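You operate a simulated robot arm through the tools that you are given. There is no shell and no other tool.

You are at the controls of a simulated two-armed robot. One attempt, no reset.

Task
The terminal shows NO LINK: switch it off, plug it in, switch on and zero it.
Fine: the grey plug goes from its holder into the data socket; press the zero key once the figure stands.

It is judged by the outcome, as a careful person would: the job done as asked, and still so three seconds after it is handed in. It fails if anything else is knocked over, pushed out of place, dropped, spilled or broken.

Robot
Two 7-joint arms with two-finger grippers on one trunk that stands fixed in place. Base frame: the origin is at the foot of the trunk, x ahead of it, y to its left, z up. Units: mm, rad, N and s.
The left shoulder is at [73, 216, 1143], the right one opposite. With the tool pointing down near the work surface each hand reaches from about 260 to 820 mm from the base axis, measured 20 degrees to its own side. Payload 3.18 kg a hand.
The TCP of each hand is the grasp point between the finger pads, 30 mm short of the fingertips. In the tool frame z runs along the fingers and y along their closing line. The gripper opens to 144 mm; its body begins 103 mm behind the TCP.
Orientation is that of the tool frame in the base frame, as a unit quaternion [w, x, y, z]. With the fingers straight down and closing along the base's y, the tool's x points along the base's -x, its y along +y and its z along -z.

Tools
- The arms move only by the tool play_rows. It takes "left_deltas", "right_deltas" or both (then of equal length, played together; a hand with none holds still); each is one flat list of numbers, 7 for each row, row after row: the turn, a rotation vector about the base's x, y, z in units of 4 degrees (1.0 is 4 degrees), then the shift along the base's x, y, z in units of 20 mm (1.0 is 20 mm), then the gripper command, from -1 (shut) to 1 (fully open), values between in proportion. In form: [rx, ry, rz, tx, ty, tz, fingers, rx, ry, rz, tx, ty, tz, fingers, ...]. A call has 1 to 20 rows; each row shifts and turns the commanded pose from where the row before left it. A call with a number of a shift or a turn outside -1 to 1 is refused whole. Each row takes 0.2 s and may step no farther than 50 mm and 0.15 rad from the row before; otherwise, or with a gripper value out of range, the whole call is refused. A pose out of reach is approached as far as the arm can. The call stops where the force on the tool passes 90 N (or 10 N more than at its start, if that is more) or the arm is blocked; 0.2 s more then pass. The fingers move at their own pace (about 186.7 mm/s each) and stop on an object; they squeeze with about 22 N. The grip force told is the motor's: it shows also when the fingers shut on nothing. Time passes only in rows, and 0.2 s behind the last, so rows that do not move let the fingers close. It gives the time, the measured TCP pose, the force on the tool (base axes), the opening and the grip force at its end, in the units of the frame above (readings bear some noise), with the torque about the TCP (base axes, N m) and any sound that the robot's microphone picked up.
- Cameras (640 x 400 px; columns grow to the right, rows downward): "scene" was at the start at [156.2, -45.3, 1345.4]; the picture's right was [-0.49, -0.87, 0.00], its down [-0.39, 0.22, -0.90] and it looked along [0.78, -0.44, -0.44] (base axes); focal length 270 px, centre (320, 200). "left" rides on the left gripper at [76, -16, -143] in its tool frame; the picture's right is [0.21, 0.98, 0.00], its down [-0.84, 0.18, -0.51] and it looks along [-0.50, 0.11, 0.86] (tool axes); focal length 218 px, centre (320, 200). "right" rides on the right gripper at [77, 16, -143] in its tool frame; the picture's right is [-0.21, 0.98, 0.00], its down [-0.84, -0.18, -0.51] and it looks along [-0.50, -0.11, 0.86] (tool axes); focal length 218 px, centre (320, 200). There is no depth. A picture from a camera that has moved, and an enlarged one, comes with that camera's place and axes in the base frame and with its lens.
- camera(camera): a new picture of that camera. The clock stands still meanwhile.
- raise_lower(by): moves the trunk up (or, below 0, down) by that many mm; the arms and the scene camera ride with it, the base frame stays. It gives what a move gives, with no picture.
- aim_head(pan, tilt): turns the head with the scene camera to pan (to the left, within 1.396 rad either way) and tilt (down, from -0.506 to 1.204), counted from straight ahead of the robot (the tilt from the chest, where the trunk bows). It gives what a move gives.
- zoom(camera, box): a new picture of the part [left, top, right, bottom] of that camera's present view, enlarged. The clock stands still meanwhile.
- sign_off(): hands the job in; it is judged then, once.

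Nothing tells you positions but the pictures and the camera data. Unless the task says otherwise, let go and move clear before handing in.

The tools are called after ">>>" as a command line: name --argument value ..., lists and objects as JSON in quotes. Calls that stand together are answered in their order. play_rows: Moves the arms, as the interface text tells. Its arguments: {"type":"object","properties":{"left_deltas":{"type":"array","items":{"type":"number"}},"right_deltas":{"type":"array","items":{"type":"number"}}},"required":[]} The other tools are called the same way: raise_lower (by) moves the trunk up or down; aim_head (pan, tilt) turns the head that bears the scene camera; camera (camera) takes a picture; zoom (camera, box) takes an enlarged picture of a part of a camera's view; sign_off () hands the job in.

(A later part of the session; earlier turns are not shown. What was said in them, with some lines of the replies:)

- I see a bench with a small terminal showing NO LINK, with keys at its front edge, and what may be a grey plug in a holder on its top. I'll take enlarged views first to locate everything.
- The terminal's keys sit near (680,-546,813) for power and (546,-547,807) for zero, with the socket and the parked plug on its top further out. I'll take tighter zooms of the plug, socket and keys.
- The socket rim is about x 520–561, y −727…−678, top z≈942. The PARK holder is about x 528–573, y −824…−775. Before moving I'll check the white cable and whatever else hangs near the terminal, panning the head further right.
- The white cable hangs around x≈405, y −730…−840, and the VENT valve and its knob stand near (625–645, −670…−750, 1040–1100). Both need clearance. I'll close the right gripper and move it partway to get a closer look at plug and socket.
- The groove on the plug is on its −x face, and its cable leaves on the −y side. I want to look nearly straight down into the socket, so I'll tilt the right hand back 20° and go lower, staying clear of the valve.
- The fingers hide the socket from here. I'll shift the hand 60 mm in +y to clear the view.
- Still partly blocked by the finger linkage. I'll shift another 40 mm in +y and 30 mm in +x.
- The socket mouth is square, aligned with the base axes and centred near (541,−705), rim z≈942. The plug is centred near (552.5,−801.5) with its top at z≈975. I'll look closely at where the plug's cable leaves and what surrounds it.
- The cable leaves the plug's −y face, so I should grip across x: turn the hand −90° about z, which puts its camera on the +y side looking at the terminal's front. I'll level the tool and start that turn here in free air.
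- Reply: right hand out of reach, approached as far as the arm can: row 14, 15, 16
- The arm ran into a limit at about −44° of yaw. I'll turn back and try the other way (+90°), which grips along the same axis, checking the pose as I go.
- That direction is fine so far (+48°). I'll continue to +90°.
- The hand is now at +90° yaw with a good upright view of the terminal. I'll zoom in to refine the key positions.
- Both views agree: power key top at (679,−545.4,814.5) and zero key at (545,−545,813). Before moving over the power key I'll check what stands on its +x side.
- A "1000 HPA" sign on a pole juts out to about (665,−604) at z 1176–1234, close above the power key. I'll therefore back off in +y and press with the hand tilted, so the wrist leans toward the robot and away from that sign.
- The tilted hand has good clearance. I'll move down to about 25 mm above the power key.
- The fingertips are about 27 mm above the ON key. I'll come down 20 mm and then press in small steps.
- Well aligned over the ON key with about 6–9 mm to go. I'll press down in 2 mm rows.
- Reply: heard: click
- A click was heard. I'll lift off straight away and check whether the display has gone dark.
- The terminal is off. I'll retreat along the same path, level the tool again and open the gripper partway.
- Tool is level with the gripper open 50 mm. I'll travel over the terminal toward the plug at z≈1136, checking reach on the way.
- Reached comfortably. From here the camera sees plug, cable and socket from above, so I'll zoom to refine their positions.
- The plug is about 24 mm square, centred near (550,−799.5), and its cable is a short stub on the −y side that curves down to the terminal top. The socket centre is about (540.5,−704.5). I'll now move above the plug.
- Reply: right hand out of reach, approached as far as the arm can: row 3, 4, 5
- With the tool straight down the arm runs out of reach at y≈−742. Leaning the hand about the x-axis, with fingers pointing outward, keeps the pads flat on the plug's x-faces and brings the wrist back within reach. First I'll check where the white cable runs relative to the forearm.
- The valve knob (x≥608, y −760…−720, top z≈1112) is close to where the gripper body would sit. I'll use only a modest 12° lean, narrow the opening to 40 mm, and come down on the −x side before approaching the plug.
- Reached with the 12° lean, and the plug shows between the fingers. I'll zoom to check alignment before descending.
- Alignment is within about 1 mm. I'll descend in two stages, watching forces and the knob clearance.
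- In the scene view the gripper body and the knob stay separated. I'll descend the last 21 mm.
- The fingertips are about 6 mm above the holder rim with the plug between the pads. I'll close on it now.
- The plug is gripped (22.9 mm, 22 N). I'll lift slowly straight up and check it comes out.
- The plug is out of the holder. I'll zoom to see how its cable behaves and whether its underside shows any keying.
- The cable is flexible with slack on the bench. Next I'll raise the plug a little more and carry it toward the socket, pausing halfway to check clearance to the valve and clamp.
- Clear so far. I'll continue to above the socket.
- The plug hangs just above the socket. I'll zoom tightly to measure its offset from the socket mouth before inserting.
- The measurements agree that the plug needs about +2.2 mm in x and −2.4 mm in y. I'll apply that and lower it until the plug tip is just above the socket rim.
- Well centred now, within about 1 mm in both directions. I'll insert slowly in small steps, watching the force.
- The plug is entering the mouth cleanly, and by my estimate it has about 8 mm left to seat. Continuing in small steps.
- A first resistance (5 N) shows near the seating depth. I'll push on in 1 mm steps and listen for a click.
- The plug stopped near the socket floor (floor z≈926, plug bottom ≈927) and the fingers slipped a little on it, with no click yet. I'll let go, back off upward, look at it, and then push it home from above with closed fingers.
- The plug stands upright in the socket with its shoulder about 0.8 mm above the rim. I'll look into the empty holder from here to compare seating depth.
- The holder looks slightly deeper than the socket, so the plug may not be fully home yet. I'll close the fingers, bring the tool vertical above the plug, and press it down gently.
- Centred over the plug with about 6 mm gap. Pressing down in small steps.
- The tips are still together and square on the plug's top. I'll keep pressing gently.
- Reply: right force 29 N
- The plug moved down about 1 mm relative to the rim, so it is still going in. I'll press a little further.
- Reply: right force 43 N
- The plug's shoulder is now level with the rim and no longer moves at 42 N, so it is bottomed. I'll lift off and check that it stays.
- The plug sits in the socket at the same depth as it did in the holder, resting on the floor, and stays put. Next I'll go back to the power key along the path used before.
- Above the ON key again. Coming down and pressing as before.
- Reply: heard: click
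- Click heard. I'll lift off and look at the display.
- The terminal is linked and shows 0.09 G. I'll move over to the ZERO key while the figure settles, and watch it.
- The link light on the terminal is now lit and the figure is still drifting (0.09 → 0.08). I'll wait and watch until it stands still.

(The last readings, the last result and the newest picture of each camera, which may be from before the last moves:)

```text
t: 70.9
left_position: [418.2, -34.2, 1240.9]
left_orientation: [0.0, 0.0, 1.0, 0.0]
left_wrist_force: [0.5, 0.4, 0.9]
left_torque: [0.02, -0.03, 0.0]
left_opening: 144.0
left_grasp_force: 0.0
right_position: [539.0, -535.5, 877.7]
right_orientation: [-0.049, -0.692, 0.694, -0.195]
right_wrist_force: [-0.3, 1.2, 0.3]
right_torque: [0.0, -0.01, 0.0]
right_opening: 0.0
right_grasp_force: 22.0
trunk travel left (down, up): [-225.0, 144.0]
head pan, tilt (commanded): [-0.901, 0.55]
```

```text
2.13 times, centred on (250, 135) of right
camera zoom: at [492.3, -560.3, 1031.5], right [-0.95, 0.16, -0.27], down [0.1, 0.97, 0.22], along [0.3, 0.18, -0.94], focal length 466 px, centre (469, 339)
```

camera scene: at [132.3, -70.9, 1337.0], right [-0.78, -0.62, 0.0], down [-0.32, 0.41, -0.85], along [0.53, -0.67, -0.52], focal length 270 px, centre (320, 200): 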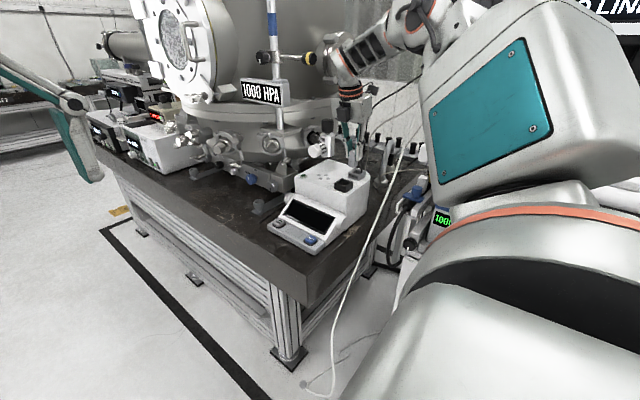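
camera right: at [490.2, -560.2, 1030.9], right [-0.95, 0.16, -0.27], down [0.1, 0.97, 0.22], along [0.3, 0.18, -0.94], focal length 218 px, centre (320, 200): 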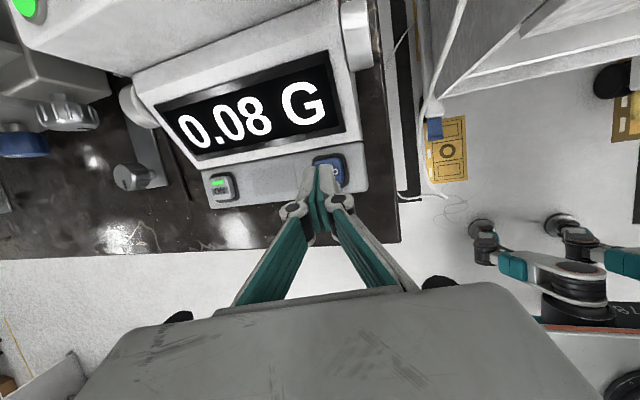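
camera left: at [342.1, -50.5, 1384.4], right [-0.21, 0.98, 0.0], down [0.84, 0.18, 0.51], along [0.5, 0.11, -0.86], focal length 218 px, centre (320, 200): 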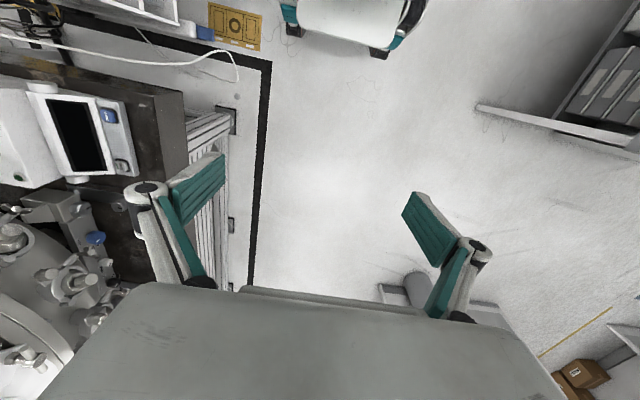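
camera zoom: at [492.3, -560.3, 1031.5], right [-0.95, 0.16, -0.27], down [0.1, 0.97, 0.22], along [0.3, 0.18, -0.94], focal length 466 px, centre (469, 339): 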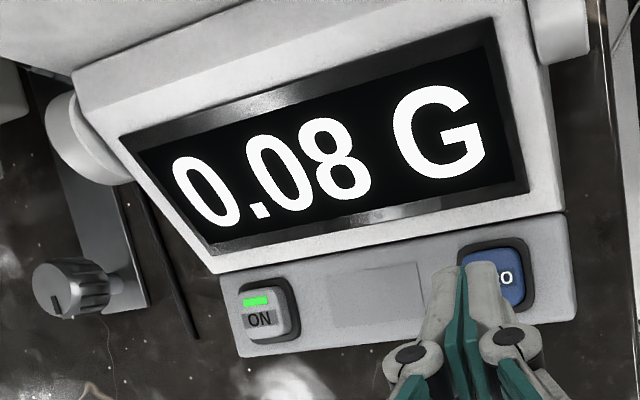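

>>> play_rows --right_deltas '[0, 0, 0, 0, 0, 0, -1, 0, 0, 0, 0, 0, 0, -1, 0, 0, 0, 0, 0, 0, -1]'

>>> zoom --camera "right" --box '[100, 50, 400, 220]'

```text
t: 71.7
left_position: [416.8, -34.1, 1242.3]
left_orientation: [0.0, 0.0, 1.0, -0.001]
left_wrist_force: [0.0, 0.4, 0.3]
left_torque: [-0.01, 0.0, -0.03]
left_opening: 144.0
left_grasp_force: 0.0
right_position: [539.7, -536.4, 878.4]
right_orientation: [-0.049, -0.692, 0.693, -0.196]
right_wrist_force: [-0.6, -0.2, 0.2]
right_torque: [-0.01, -0.02, 0.0]
right_opening: 0.0
right_grasp_force: 22.0
trunk travel left (down, up): [-225.0, 144.0]
head pan, tilt (commanded): [-0.901, 0.55]
```

```text
2.13 times, centred on (250, 135) of right
camera zoom: at [492.3, -560.3, 1031.5], right [-0.95, 0.16, -0.27], down [0.1, 0.97, 0.22], along [0.3, 0.18, -0.94], focal length 466 px, centre (469, 339)
```

zoom: 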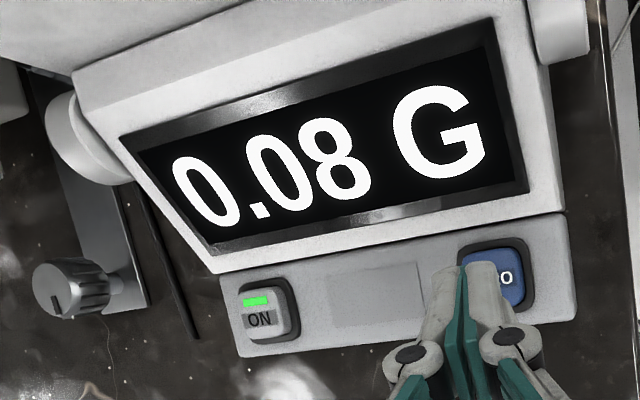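

>>> play_rows --right_deltas '[0, 0, 0, 0, 0, 0, -1, 0, 0, 0, 0, 0, 0, -1, 0, 0, 0, 0, 0, 0, -1, 0, 0, 0, 0, 0, 0, -1, 0, 0, 0, 0, 0, 0, -1, 0, 0, 0, 0, 0, 0, -1, 0, 0, 0, 0, 0, 0, -1]'

>>> zoom --camera "right" --box '[100, 50, 400, 220]'

```text
t: 73.3
left_position: [416.4, -34.4, 1241.8]
left_orientation: [0.0, 0.0, 1.0, -0.001]
left_wrist_force: [0.3, 0.3, -0.1]
left_torque: [-0.02, 0.0, -0.01]
left_opening: 144.0
left_grasp_force: 0.1
right_position: [539.2, -535.7, 878.3]
right_orientation: [-0.05, -0.692, 0.693, -0.196]
right_wrist_force: [0.3, -0.7, 0.3]
right_torque: [0.04, -0.02, 0.01]
right_opening: 0.0
right_grasp_force: 21.7
trunk travel left (down, up): [-225.0, 144.0]
head pan, tilt (commanded): [-0.901, 0.55]
```

```text
2.13 times, centred on (250, 135) of right
camera zoom: at [492.3, -560.3, 1031.5], right [-0.95, 0.16, -0.27], down [0.1, 0.97, 0.22], along [0.3, 0.18, -0.94], focal length 466 px, centre (469, 339)
```

zoom: 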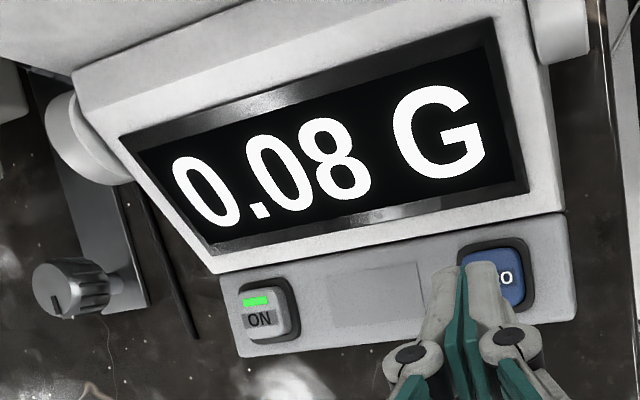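

The figure has stood at 0.08 G for over four seconds. I'll lower onto the ZERO key.

>>> play_rows --right_deltas '[0, 0, 0, 0, 0, -0.7, -1, 0, 0, 0, 0, 0, -0.65, -1, 0, 0, 0, 0, 0, 0, -1]'

>>> zoom --camera "right" --box '[260, 130, 388, 210]'

>>> zoom --camera "scene" --box '[280, 210, 344, 260]'

```text
t: 74.1
left_position: [417.6, -35.3, 1242.1]
left_orientation: [0.001, 0.0, 1.0, -0.001]
left_wrist_force: [-0.1, 0.0, -0.4]
left_torque: [0.01, 0.0, -0.03]
left_opening: 143.9
left_grasp_force: 0.0
right_position: [538.4, -535.4, 851.3]
right_orientation: [-0.049, -0.692, 0.693, -0.196]
right_wrist_force: [0.3, -0.4, -0.1]
right_torque: [0.0, 0.02, 0.02]
right_opening: 0.1
right_grasp_force: 21.7
trunk travel left (down, up): [-225.0, 144.0]
head pan, tilt (commanded): [-0.901, 0.55]
```

```text
5.00 times, centred on (324, 170) of right
camera zoom: at [491.2, -559.8, 1005.0], right [-0.95, 0.16, -0.27], down [0.1, 0.97, 0.22], along [0.3, 0.18, -0.94], focal length 1091 px, centre (300, 350)
```

zoom: 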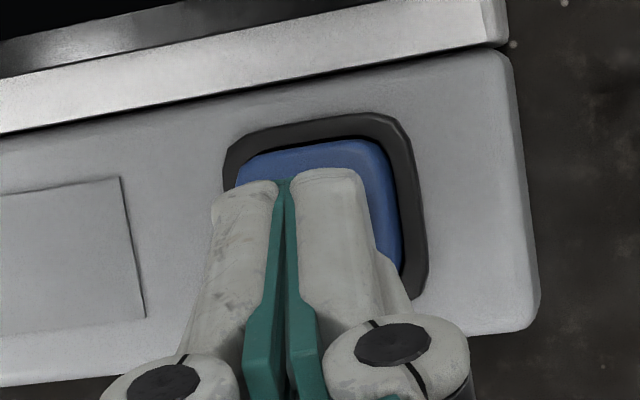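

```text
8.00 times, centred on (312, 235) of scene
camera zoom: at [131.9, -70.4, 1337.1], right [-0.78, -0.62, 0.0], down [-0.32, 0.41, -0.85], along [0.53, -0.67, -0.52], focal length 2156 px, centre (384, -80)
```

zoom: 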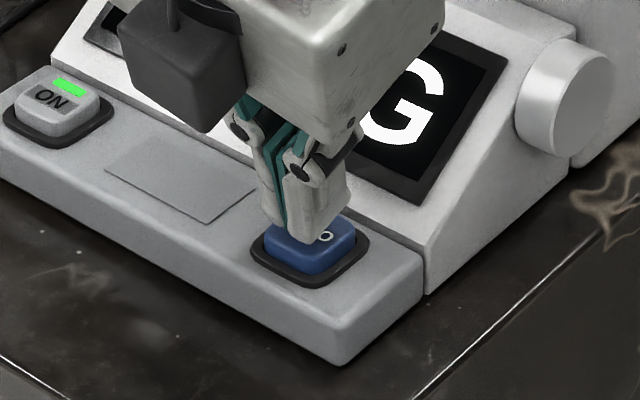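

The fingertips are a few millimetres to one side; I'll shift 3 mm in −x and then press.

>>> play_rows --right_deltas '[0, 0, 0, -0.15, 0, -0.1, -1, 0, 0, 0, 0, 0, -0.1, -1, 0, 0, 0, 0, 0, -0.05, -1]'

```text
t: 74.9
left_position: [417.5, -35.8, 1242.0]
left_orientation: [0.001, 0.0, 1.0, -0.001]
left_wrist_force: [0.6, 0.1, 0.1]
left_torque: [-0.01, 0.06, 0.0]
left_opening: 143.8
left_grasp_force: 0.0
right_position: [536.4, -537.1, 845.9]
right_orientation: [-0.049, -0.692, 0.693, -0.196]
right_wrist_force: [-0.6, -0.7, -0.2]
right_torque: [0.0, -0.02, 0.06]
right_opening: 0.0
right_grasp_force: 21.8
trunk travel left (down, up): [-225.0, 144.0]
head pan, tilt (commanded): [-0.901, 0.55]
```

>>> play_rows --right_deltas '[0, 0, 0, 0, 0, -0.075, -1, 0, 0, 0, 0, 0, -0.05, -1]'

```text
t: 75.5
left_position: [417.9, -34.4, 1242.1]
left_orientation: [0.001, 0.0, 1.0, -0.001]
left_wrist_force: [-0.5, 0.9, -0.4]
left_torque: [-0.01, -0.01, 0.04]
left_opening: 144.1
left_grasp_force: 0.1
right_position: [536.4, -536.3, 844.1]
right_orientation: [-0.048, -0.691, 0.694, -0.196]
right_wrist_force: [-0.6, 1.3, 0.7]
right_torque: [0.03, 0.01, 0.01]
right_opening: 0.0
right_grasp_force: 22.4
trunk travel left (down, up): [-225.0, 144.0]
head pan, tilt (commanded): [-0.901, 0.55]
```

>>> play_rows --right_deltas '[0, 0, 0, 0, 0, -0.05, -1, 0, 0, 0, 0, 0, 0, -1]'

```text
t: 76.1
left_position: [417.2, -33.3, 1242.0]
left_orientation: [0.0, 0.0, 1.0, 0.0]
left_wrist_force: [0.1, -0.7, -0.6]
left_torque: [0.01, -0.01, -0.02]
left_opening: 144.2
left_grasp_force: 0.0
right_position: [537.7, -536.3, 844.0]
right_orientation: [-0.049, -0.692, 0.693, -0.197]
right_wrist_force: [0.0, 0.0, 2.6]
right_torque: [0.06, 0.03, -0.01]
right_opening: 0.3
right_grasp_force: 21.7
trunk travel left (down, up): [-225.0, 144.0]
head pan, tilt (commanded): [-0.901, 0.55]
heard: click
```

A click was heard from the ZERO key. I'll lift off and check the display.

>>> play_rows --right_deltas '[0, 0, 0, 0, 0, 0.4, -1, 0, 0, 0, 0, 0, 0.6, -1, 0, 0, 0, 0, 0, 0.8, -1, 0, 0, 0, 0, 0, 0, -1]'

>>> zoom --camera "right" --box '[100, 50, 400, 220]'

```text
t: 77.1
left_position: [417.4, -34.0, 1241.5]
left_orientation: [0.001, 0.0, 1.0, -0.001]
left_wrist_force: [-1.1, 0.3, 0.8]
left_torque: [-0.06, 0.01, -0.02]
left_opening: 143.9
left_grasp_force: 0.1
right_position: [537.6, -536.1, 879.2]
right_orientation: [-0.049, -0.692, 0.693, -0.196]
right_wrist_force: [-0.2, -0.4, 1.0]
right_torque: [-0.03, 0.0, 0.01]
right_opening: 0.2
right_grasp_force: 22.5
trunk travel left (down, up): [-225.0, 144.0]
head pan, tilt (commanded): [-0.901, 0.55]
```

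```text
2.13 times, centred on (250, 135) of right
camera zoom: at [489.0, -560.9, 1033.5], right [-0.95, 0.16, -0.27], down [0.11, 0.97, 0.22], along [0.3, 0.18, -0.94], focal length 466 px, centre (469, 339)
```

zoom: 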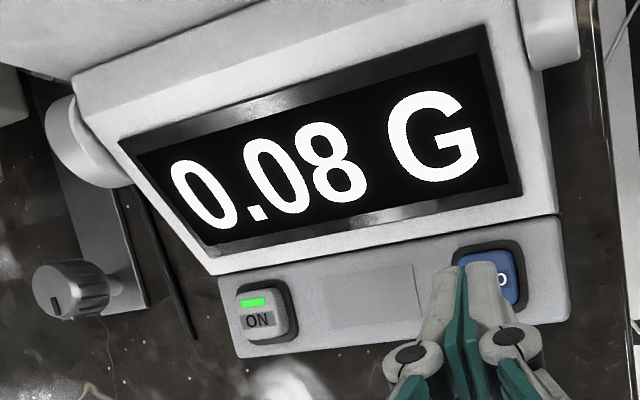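

>>> play_rows --right_deltas '[0, 0, 0, 0, 0, 0, -1, 0, 0, 0, 0, 0, 0, -1, 0, 0, 0, 0, 0, 0, -1, 0, 0, 0, 0, 0, 0, -1, 0, 0, 0, 0, 0, 0, -1, 0, 0, 0, 0, 0, 0, -1, 0, 0, 0, 0, 0, 0, -1]'

>>> zoom --camera "right" --box '[100, 50, 400, 220]'

>>> camera --camera "scene"

```text
t: 78.7
left_position: [417.6, -34.9, 1240.7]
left_orientation: [0.0, 0.0, 1.0, -0.001]
left_wrist_force: [0.1, -0.7, -1.0]
left_torque: [0.01, 0.0, -0.01]
left_opening: 143.8
left_grasp_force: 0.1
right_position: [536.4, -537.3, 880.2]
right_orientation: [-0.048, -0.692, 0.693, -0.196]
right_wrist_force: [-0.2, 0.2, 0.0]
right_torque: [-0.02, -0.01, -0.01]
right_opening: 0.0
right_grasp_force: 22.4
trunk travel left (down, up): [-225.0, 144.0]
head pan, tilt (commanded): [-0.901, 0.55]
```

```text
2.13 times, centred on (250, 135) of right
camera zoom: at [488.9, -560.8, 1033.7], right [-0.95, 0.16, -0.27], down [0.1, 0.97, 0.22], along [0.3, 0.18, -0.94], focal length 466 px, centre (469, 339)
```

zoom: 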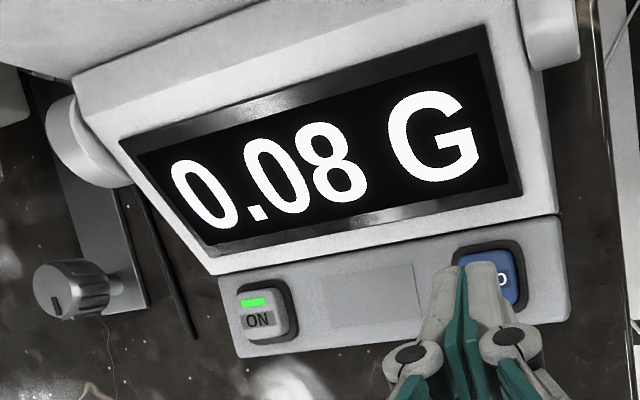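

```text
taken
camera scene: at [132.1, -70.4, 1337.1], right [-0.78, -0.62, 0.0], down [-0.32, 0.41, -0.85], along [0.53, -0.67, -0.52], focal length 270 px, centre (320, 200)
```

scene: 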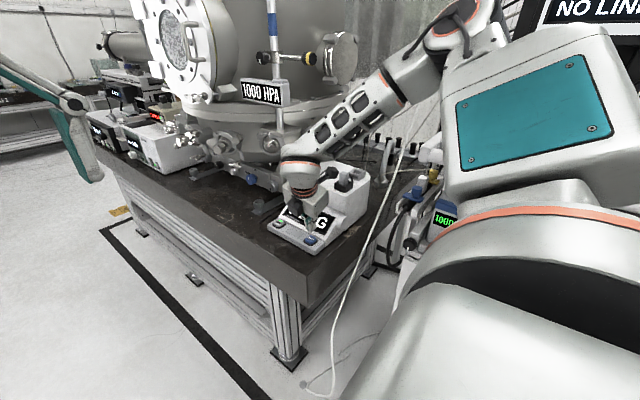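

The figure still reads 0.08 G after the click, so the zeroing has not taken yet. I'll look at the other screen at the upper right before deciding.

>>> zoom --camera "scene" --box '[520, 0, 640, 75]'

>>> zoom --camera "scene" --box '[260, 160, 380, 260]'

>>> zoom --camera "right" --box '[0, 0, 160, 100]'

```text
5.33 times, centred on (580, 38) of scene
camera zoom: at [132.1, -70.4, 1337.1], right [-0.78, -0.62, 0.0], down [-0.32, 0.41, -0.85], along [0.53, -0.67, -0.52], focal length 1438 px, centre (-1067, 1067)
```

zoom: 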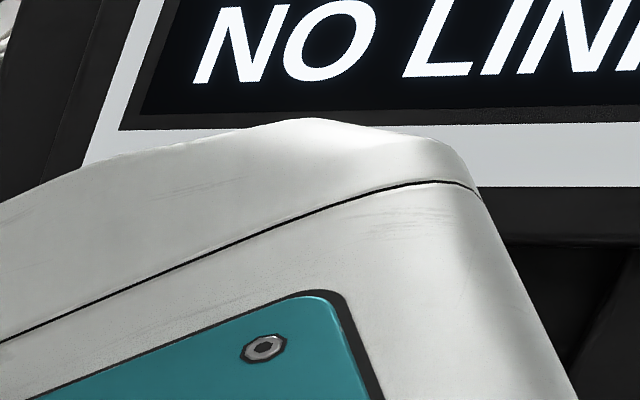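

```text
4.00 times, centred on (320, 210) of scene
camera zoom: at [132.1, -70.4, 1337.1], right [-0.78, -0.62, 0.0], down [-0.32, 0.41, -0.85], along [0.53, -0.67, -0.52], focal length 1078 px, centre (320, 160)
```

zoom: 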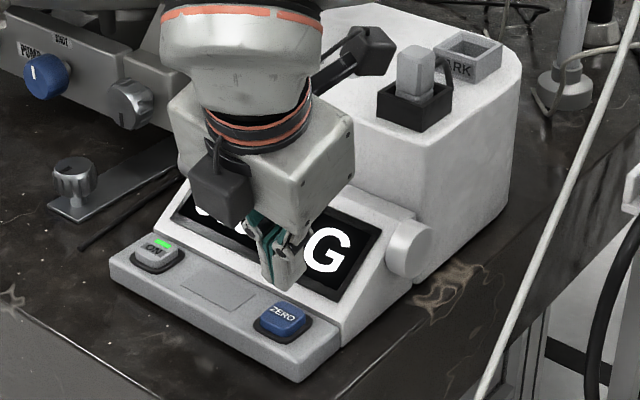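

```text
4.00 times, centred on (80, 50) of right
camera zoom: at [488.9, -560.8, 1033.7], right [-0.95, 0.16, -0.27], down [0.1, 0.97, 0.22], along [0.3, 0.18, -0.94], focal length 873 px, centre (1280, 800)
```

zoom: 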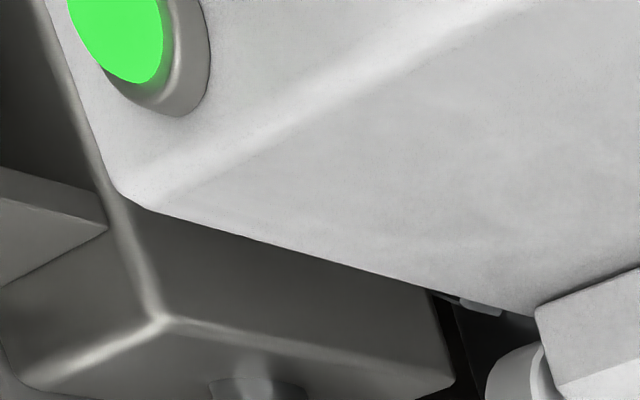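

>>> aim_head --pan -1.3 --tilt 0.1

>>> camera --camera "scene"

>>> zoom --camera "right" --box '[100, 50, 400, 220]'

```text
t: 79.6
left_position: [416.5, -33.9, 1242.5]
left_orientation: [0.0, 0.0, 1.0, -0.001]
left_wrist_force: [0.2, 0.1, -0.2]
left_torque: [-0.01, -0.04, 0.03]
left_opening: 144.1
left_grasp_force: 0.1
right_position: [536.9, -536.9, 878.8]
right_orientation: [-0.049, -0.692, 0.693, -0.196]
right_wrist_force: [1.1, 1.3, 0.2]
right_torque: [-0.02, -0.01, 0.0]
right_opening: 0.0
right_grasp_force: 22.1
trunk travel left (down, up): [-225.0, 144.0]
head pan, tilt (commanded): [-1.3, 0.099]
```

```text
taken
camera scene: at [100.9, -88.8, 1378.6], right [-0.96, -0.27, 0.0], down [-0.03, 0.1, -0.99], along [0.27, -0.96, -0.1], focal length 270 px, centre (320, 200)
```

scene: 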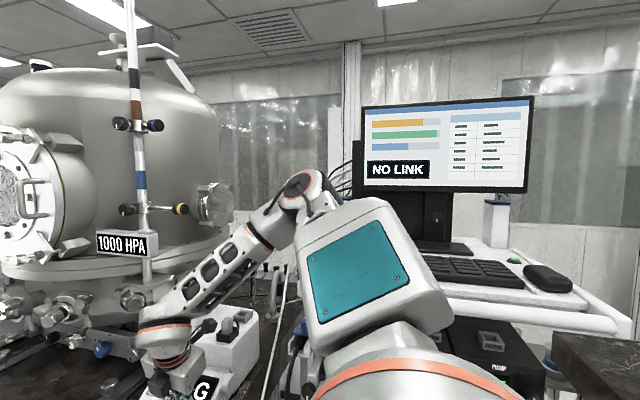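

```text
2.13 times, centred on (250, 135) of right
camera zoom: at [488.9, -560.8, 1033.7], right [-0.95, 0.16, -0.27], down [0.1, 0.97, 0.22], along [0.3, 0.18, -0.94], focal length 466 px, centre (469, 339)
```

zoom: 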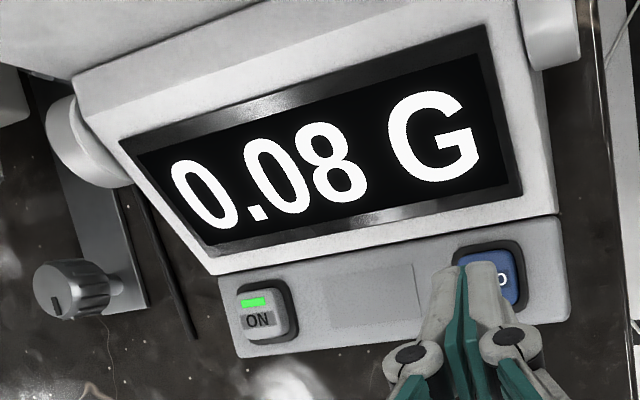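

>>> zoom --camera "scene" --box '[355, 90, 540, 200]'

>>> zoom --camera "scene" --box '[90, 220, 170, 270]'

```text
3.46 times, centred on (448, 145) of scene
camera zoom: at [100.9, -88.8, 1378.6], right [-0.96, -0.27, 0.0], down [-0.03, 0.1, -0.99], along [0.27, -0.96, -0.1], focal length 932 px, centre (-121, 390)
```

zoom: 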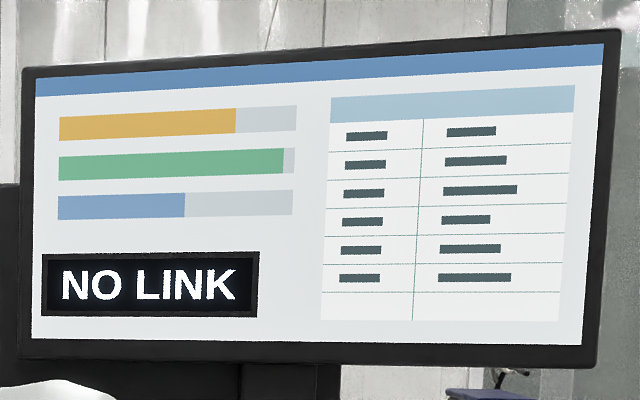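

```text
8.00 times, centred on (130, 245) of scene
camera zoom: at [100.9, -88.8, 1378.6], right [-0.96, -0.27, 0.0], down [-0.03, 0.1, -0.99], along [0.27, -0.96, -0.1], focal length 2156 px, centre (1840, -160)
```

zoom: 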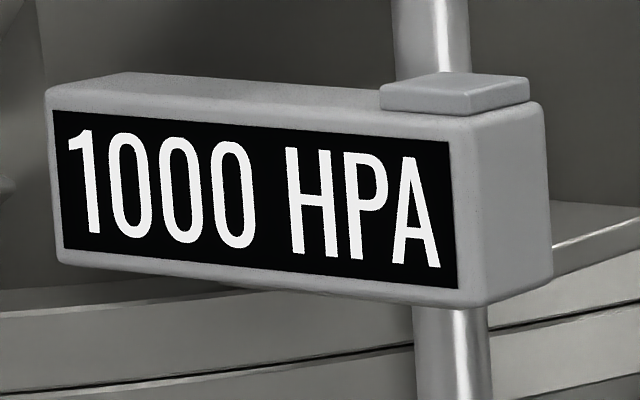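

The PC monitor is a separate display. I'll point the head back at the terminal and press ZERO again, holding it a bit longer while watching the figure.

>>> aim_head --pan -0.9 --tilt 0.55

>>> zoom --camera "right" --box '[100, 50, 400, 220]'

```text
t: 80.5
left_position: [417.1, -33.3, 1242.4]
left_orientation: [0.001, 0.0, 1.0, 0.0]
left_wrist_force: [-0.8, 0.6, -0.6]
left_torque: [0.0, 0.01, -0.04]
left_opening: 144.0
left_grasp_force: 0.1
right_position: [535.8, -536.1, 879.7]
right_orientation: [-0.049, -0.692, 0.693, -0.196]
right_wrist_force: [-0.2, -0.1, -1.4]
right_torque: [-0.03, 0.01, -0.01]
right_opening: 0.0
right_grasp_force: 22.2
trunk travel left (down, up): [-225.0, 144.0]
head pan, tilt (commanded): [-0.901, 0.55]
```

```text
2.13 times, centred on (250, 135) of right
camera zoom: at [488.9, -560.8, 1033.7], right [-0.95, 0.16, -0.27], down [0.1, 0.97, 0.22], along [0.3, 0.18, -0.94], focal length 466 px, centre (469, 339)
```

zoom: 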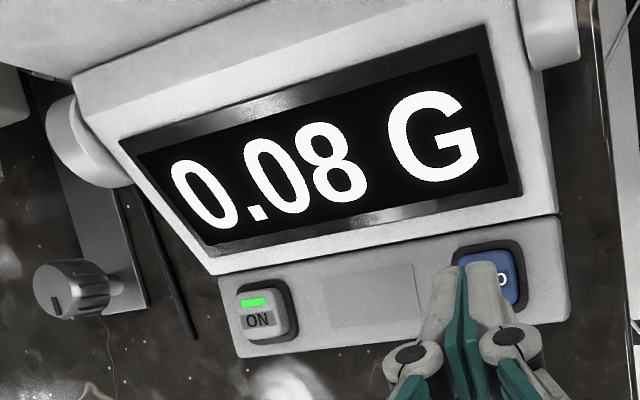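

>>> play_rows --right_deltas '[0, 0, 0, 0.03, 0, -0.8, -1, 0, 0, 0, 0, 0, -0.8, -1, 0, 0, 0, 0, 0, -0.1, -1, 0, 0, 0, 0, 0, -0.05, -1]'

```text
t: 81.5
left_position: [417.3, -35.1, 1240.6]
left_orientation: [0.001, 0.0, 1.0, 0.0]
left_wrist_force: [1.3, -0.3, 0.0]
left_torque: [-0.01, -0.04, 0.03]
left_opening: 143.9
left_grasp_force: 0.1
right_position: [537.0, -535.9, 844.0]
right_orientation: [-0.049, -0.692, 0.693, -0.197]
right_wrist_force: [0.0, 1.3, 1.8]
right_torque: [0.04, 0.01, 0.0]
right_opening: 0.3
right_grasp_force: 22.1
trunk travel left (down, up): [-225.0, 144.0]
head pan, tilt (commanded): [-0.901, 0.55]
```

>>> play_rows --right_deltas '[0, 0, 0, 0, 0, -0.05, -1, 0, 0, 0, 0, 0, -0.05, -1, 0, 0, 0, 0, 0, 0, -1, 0, 0, 0, 0, 0, 0, -1]'

>>> zoom --camera "right" --box '[100, 50, 400, 220]'

>>> zoom --camera "scene" --box '[280, 210, 344, 260]'

```text
t: 82.5
left_position: [416.9, -34.7, 1241.9]
left_orientation: [0.0, 0.0, 1.0, 0.0]
left_wrist_force: [-1.1, 0.2, -0.6]
left_torque: [-0.02, 0.01, 0.01]
left_opening: 144.0
left_grasp_force: 0.1
right_position: [536.9, -536.3, 841.9]
right_orientation: [-0.049, -0.692, 0.693, -0.196]
right_wrist_force: [0.7, -1.0, 2.3]
right_torque: [0.01, -0.01, 0.04]
right_opening: 0.0
right_grasp_force: 21.5
trunk travel left (down, up): [-225.0, 144.0]
head pan, tilt (commanded): [-0.901, 0.55]
heard: click
```

```text
2.13 times, centred on (250, 135) of right
camera zoom: at [489.5, -560.3, 995.9], right [-0.95, 0.16, -0.27], down [0.1, 0.97, 0.22], along [0.3, 0.18, -0.94], focal length 466 px, centre (469, 339)
```

zoom: 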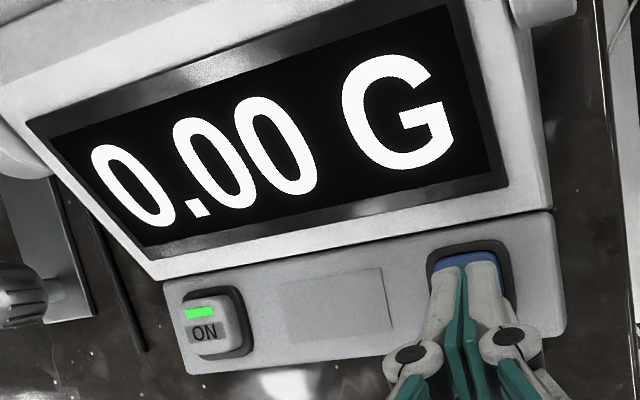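

```text
8.00 times, centred on (312, 235) of scene
camera zoom: at [131.9, -70.3, 1337.1], right [-0.78, -0.62, 0.0], down [-0.32, 0.41, -0.85], along [0.53, -0.67, -0.52], focal length 2156 px, centre (384, -80)
```

zoom: 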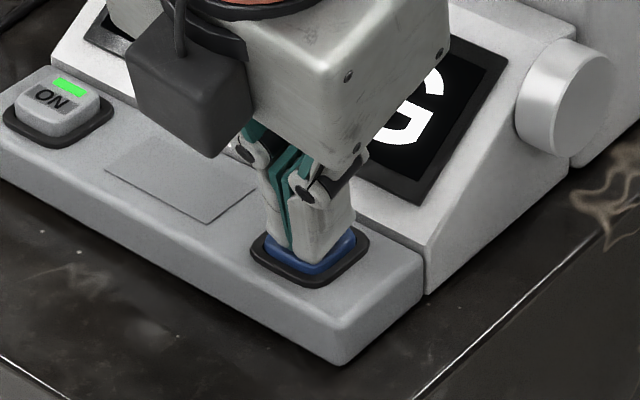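

It reads 0.00 G now. I'll lift off smoothly and confirm that it stays.

>>> play_rows --right_deltas '[0, 0, 0, 0, 0, 0.4, -1, 0, 0, 0, 0, 0, 0.6, -1, 0, 0, 0, 0, 0, 0.8, -1, 0, 0, 0, 0, 0, 0, -1, 0, 0, 0, 0, 0, 0, -1]'

>>> zoom --camera "right" --box '[100, 50, 400, 220]'

```text
t: 83.7
left_position: [416.6, -34.7, 1240.9]
left_orientation: [0.0, 0.001, 1.0, -0.001]
left_wrist_force: [0.3, 0.5, -0.1]
left_torque: [-0.01, -0.02, 0.0]
left_opening: 144.0
left_grasp_force: 0.0
right_position: [536.8, -535.5, 877.4]
right_orientation: [0.049, 0.693, -0.692, 0.196]
right_wrist_force: [-0.2, 0.2, 0.7]
right_torque: [-0.02, 0.02, -0.01]
right_opening: 0.0
right_grasp_force: 21.9
trunk travel left (down, up): [-225.0, 144.0]
head pan, tilt (commanded): [-0.901, 0.55]
```

```text
2.13 times, centred on (250, 135) of right
camera zoom: at [490.0, -560.1, 1030.9], right [-0.95, 0.16, -0.27], down [0.1, 0.97, 0.22], along [0.3, 0.18, -0.94], focal length 466 px, centre (469, 339)
```

zoom: 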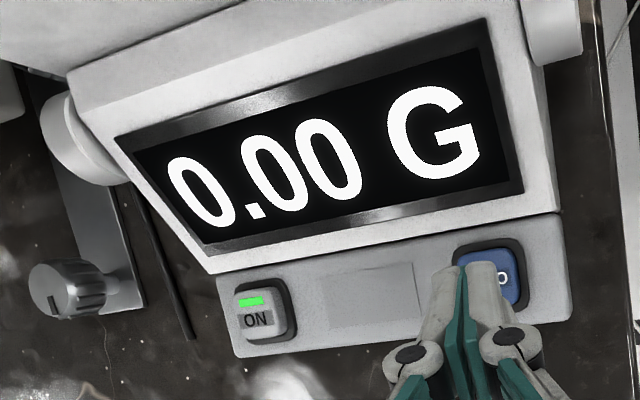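

The reading holds at 0.00 G. I'll move the hand well clear and recheck everything.

>>> play_rows --right_deltas '[0, 0, 0, -0.1, 0.2, 0.95, -1, 0, 0, 0, -0.1, 0.3, 0.95, -1, 0, 0, 0, -0.1, 0.3, 0.95, -1, 0, 0, 0, -0.1, 0.3, 0.95, -1, 0, 0, 0, -0.1, 0.3, 0.95, -1, 0, 0, 0, -0.1, 0.3, 0.95, -1, 0, 0, 0, -0.1, 0.3, 0.95, -1, 0, 0, 0, -0.1, 0.3, 0.95, -1, 1, 0.6, 0, -0.5, 0.3, 0.5, -1, 1, 0.6, 0, -0.5, 0.3, 0.5, -1, 1, 0.6, 0, -0.5, 0.3, 0.5, -1, 1, 0.6, 0, -0.5, 0.3, 0.5, -1, 1, 0.6, 0, -0.5, 0.3, 0.5, -1, 0, 0, 0, 0, 0, 0, -1]'

>>> camera --camera "scene"

>>> zoom --camera "scene" --box '[240, 120, 400, 260]'

>>> camera --camera "right"

```text
t: 86.7
left_position: [417.1, -33.7, 1241.3]
left_orientation: [0.0, 0.0, 1.0, -0.001]
left_wrist_force: [0.0, 0.3, -0.3]
left_torque: [0.02, -0.03, -0.02]
left_opening: 144.1
left_grasp_force: 0.0
right_position: [472.0, -460.3, 1079.0]
right_orientation: [0.001, -0.707, 0.707, 0.0]
right_wrist_force: [0.3, 0.5, 0.2]
right_torque: [0.05, 0.05, 0.01]
right_opening: 0.0
right_grasp_force: 21.8
trunk travel left (down, up): [-225.0, 144.0]
head pan, tilt (commanded): [-0.901, 0.55]
```

```text
taken
camera scene: at [132.2, -70.3, 1337.0], right [-0.78, -0.62, 0.0], down [-0.32, 0.41, -0.85], along [0.53, -0.67, -0.52], focal length 270 px, centre (320, 200)
```

scene: 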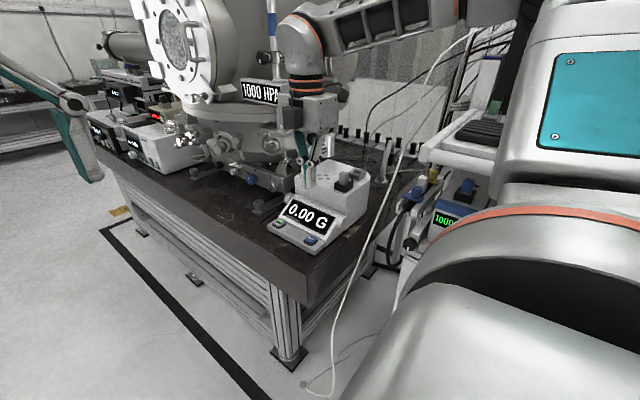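

```text
2.86 times, centred on (320, 190) of scene
camera zoom: at [132.2, -70.3, 1337.0], right [-0.78, -0.62, 0.0], down [-0.32, 0.41, -0.85], along [0.53, -0.67, -0.52], focal length 770 px, centre (320, 229)
```

zoom: 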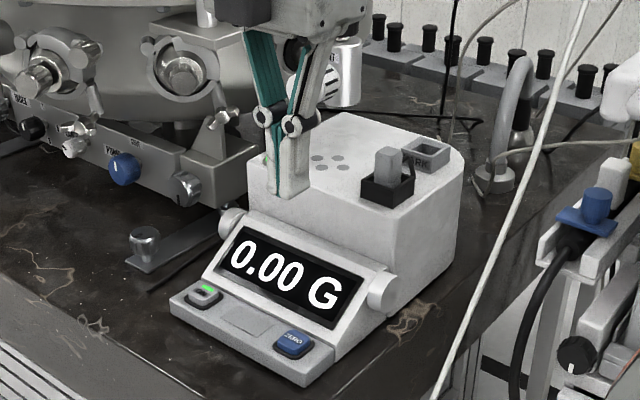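

```text
taken
camera right: at [456.2, -537.4, 1222.7], right [-0.98, 0.21, 0.0], down [0.18, 0.84, 0.51], along [0.11, 0.5, -0.86], focal length 218 px, centre (320, 200)
```

right: 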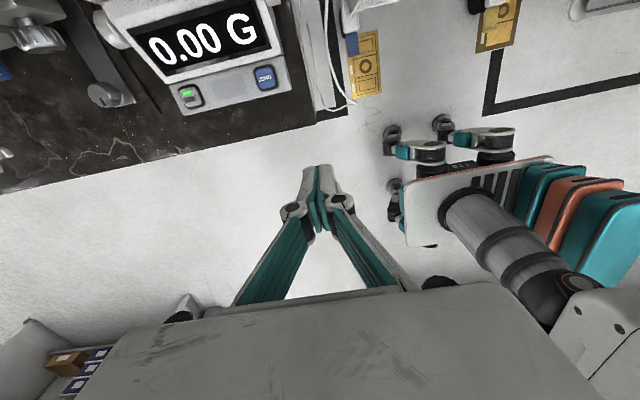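

The hand is clear, the plug is seated with the link light on, and the display reads 0.00 G. I'll wait a few seconds to confirm it is stable.

>>> play_rows --right_deltas '[0, 0, 0, 0, 0, 0, -1, 0, 0, 0, 0, 0, 0, -1, 0, 0, 0, 0, 0, 0, -1, 0, 0, 0, 0, 0, 0, -1, 0, 0, 0, 0, 0, 0, -1, 0, 0, 0, 0, 0, 0, -1, 0, 0, 0, 0, 0, 0, -1, 0, 0, 0, 0, 0, 0, -1, 0, 0, 0, 0, 0, 0, -1, 0, 0, 0, 0, 0, 0, -1, 0, 0, 0, 0, 0, 0, -1, 0, 0, 0, 0, 0, 0, -1, 0, 0, 0, 0, 0, 0, -1, 0, 0, 0, 0, 0, 0, -1, 0, 0, 0, 0, 0, 0, -1]'

>>> zoom --camera "scene" --box '[240, 120, 400, 260]'

>>> zoom --camera "scene" --box '[326, 160, 374, 195]'

```text
t: 89.9
left_position: [416.8, -34.5, 1241.1]
left_orientation: [0.001, 0.0, 1.0, -0.001]
left_wrist_force: [0.0, -0.7, -0.4]
left_torque: [0.02, -0.01, 0.01]
left_opening: 143.9
left_grasp_force: 0.1
right_position: [472.3, -460.7, 1079.3]
right_orientation: [0.001, -0.706, 0.708, 0.0]
right_wrist_force: [-0.3, 0.0, 0.1]
right_torque: [-0.02, 0.0, 0.01]
right_opening: 0.0
right_grasp_force: 22.8
trunk travel left (down, up): [-225.0, 144.0]
head pan, tilt (commanded): [-0.901, 0.55]
```

```text
2.86 times, centred on (320, 190) of scene
camera zoom: at [132.1, -70.4, 1337.1], right [-0.78, -0.62, 0.0], down [-0.32, 0.41, -0.85], along [0.53, -0.67, -0.52], focal length 770 px, centre (320, 229)
```

zoom: 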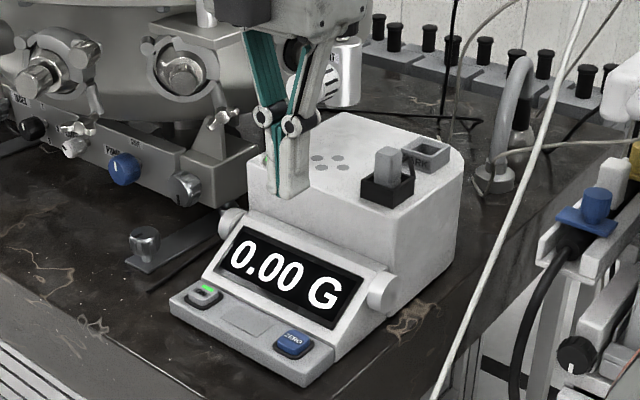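

```text
11.43 times, centred on (350, 178) of scene
camera zoom: at [132.1, -70.4, 1337.1], right [-0.78, -0.62, 0.0], down [-0.32, 0.41, -0.85], along [0.53, -0.67, -0.52], focal length 3080 px, centre (-23, 457)
```

zoom: 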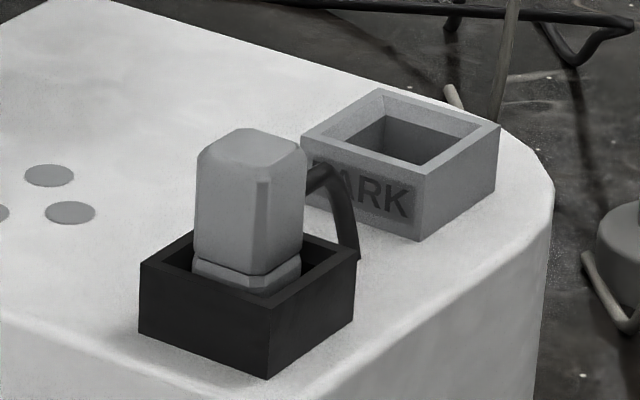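

The terminal is on and linked, reading a steady 0.00 G. The plug is seated in the data socket, nothing else has been disturbed, and both hands are clear, so I'm handing in.

>>> sign_off

```text
The job is handed in.
```

The job is done and handed in: the terminal is switched on and linked, and it held 0.00 G for several seconds before I handed in. The grey plug is in the data socket, and I saw nothing else moved or knocked over.

- **Order:** I switched the terminal off, moved the plug from its holder to the socket, then switched back on. The display went from NO LINK to 0.09 G, then settled at 0.08 G.
- **Plug:** I heard no click as it went in. I pushed it down with about 40 N until it would go no further, and the terminal linked when it came back on.
- **Zero key:** I pressed it twice. The first press clicked but the display stayed at 0.08 G. The second press was slightly deeper and held longer, and it zeroed the display.
- **PC monitor:** the monitor behind the bench still showed NO LINK after the terminal had linked. I took it to be a separate display and left it alone.
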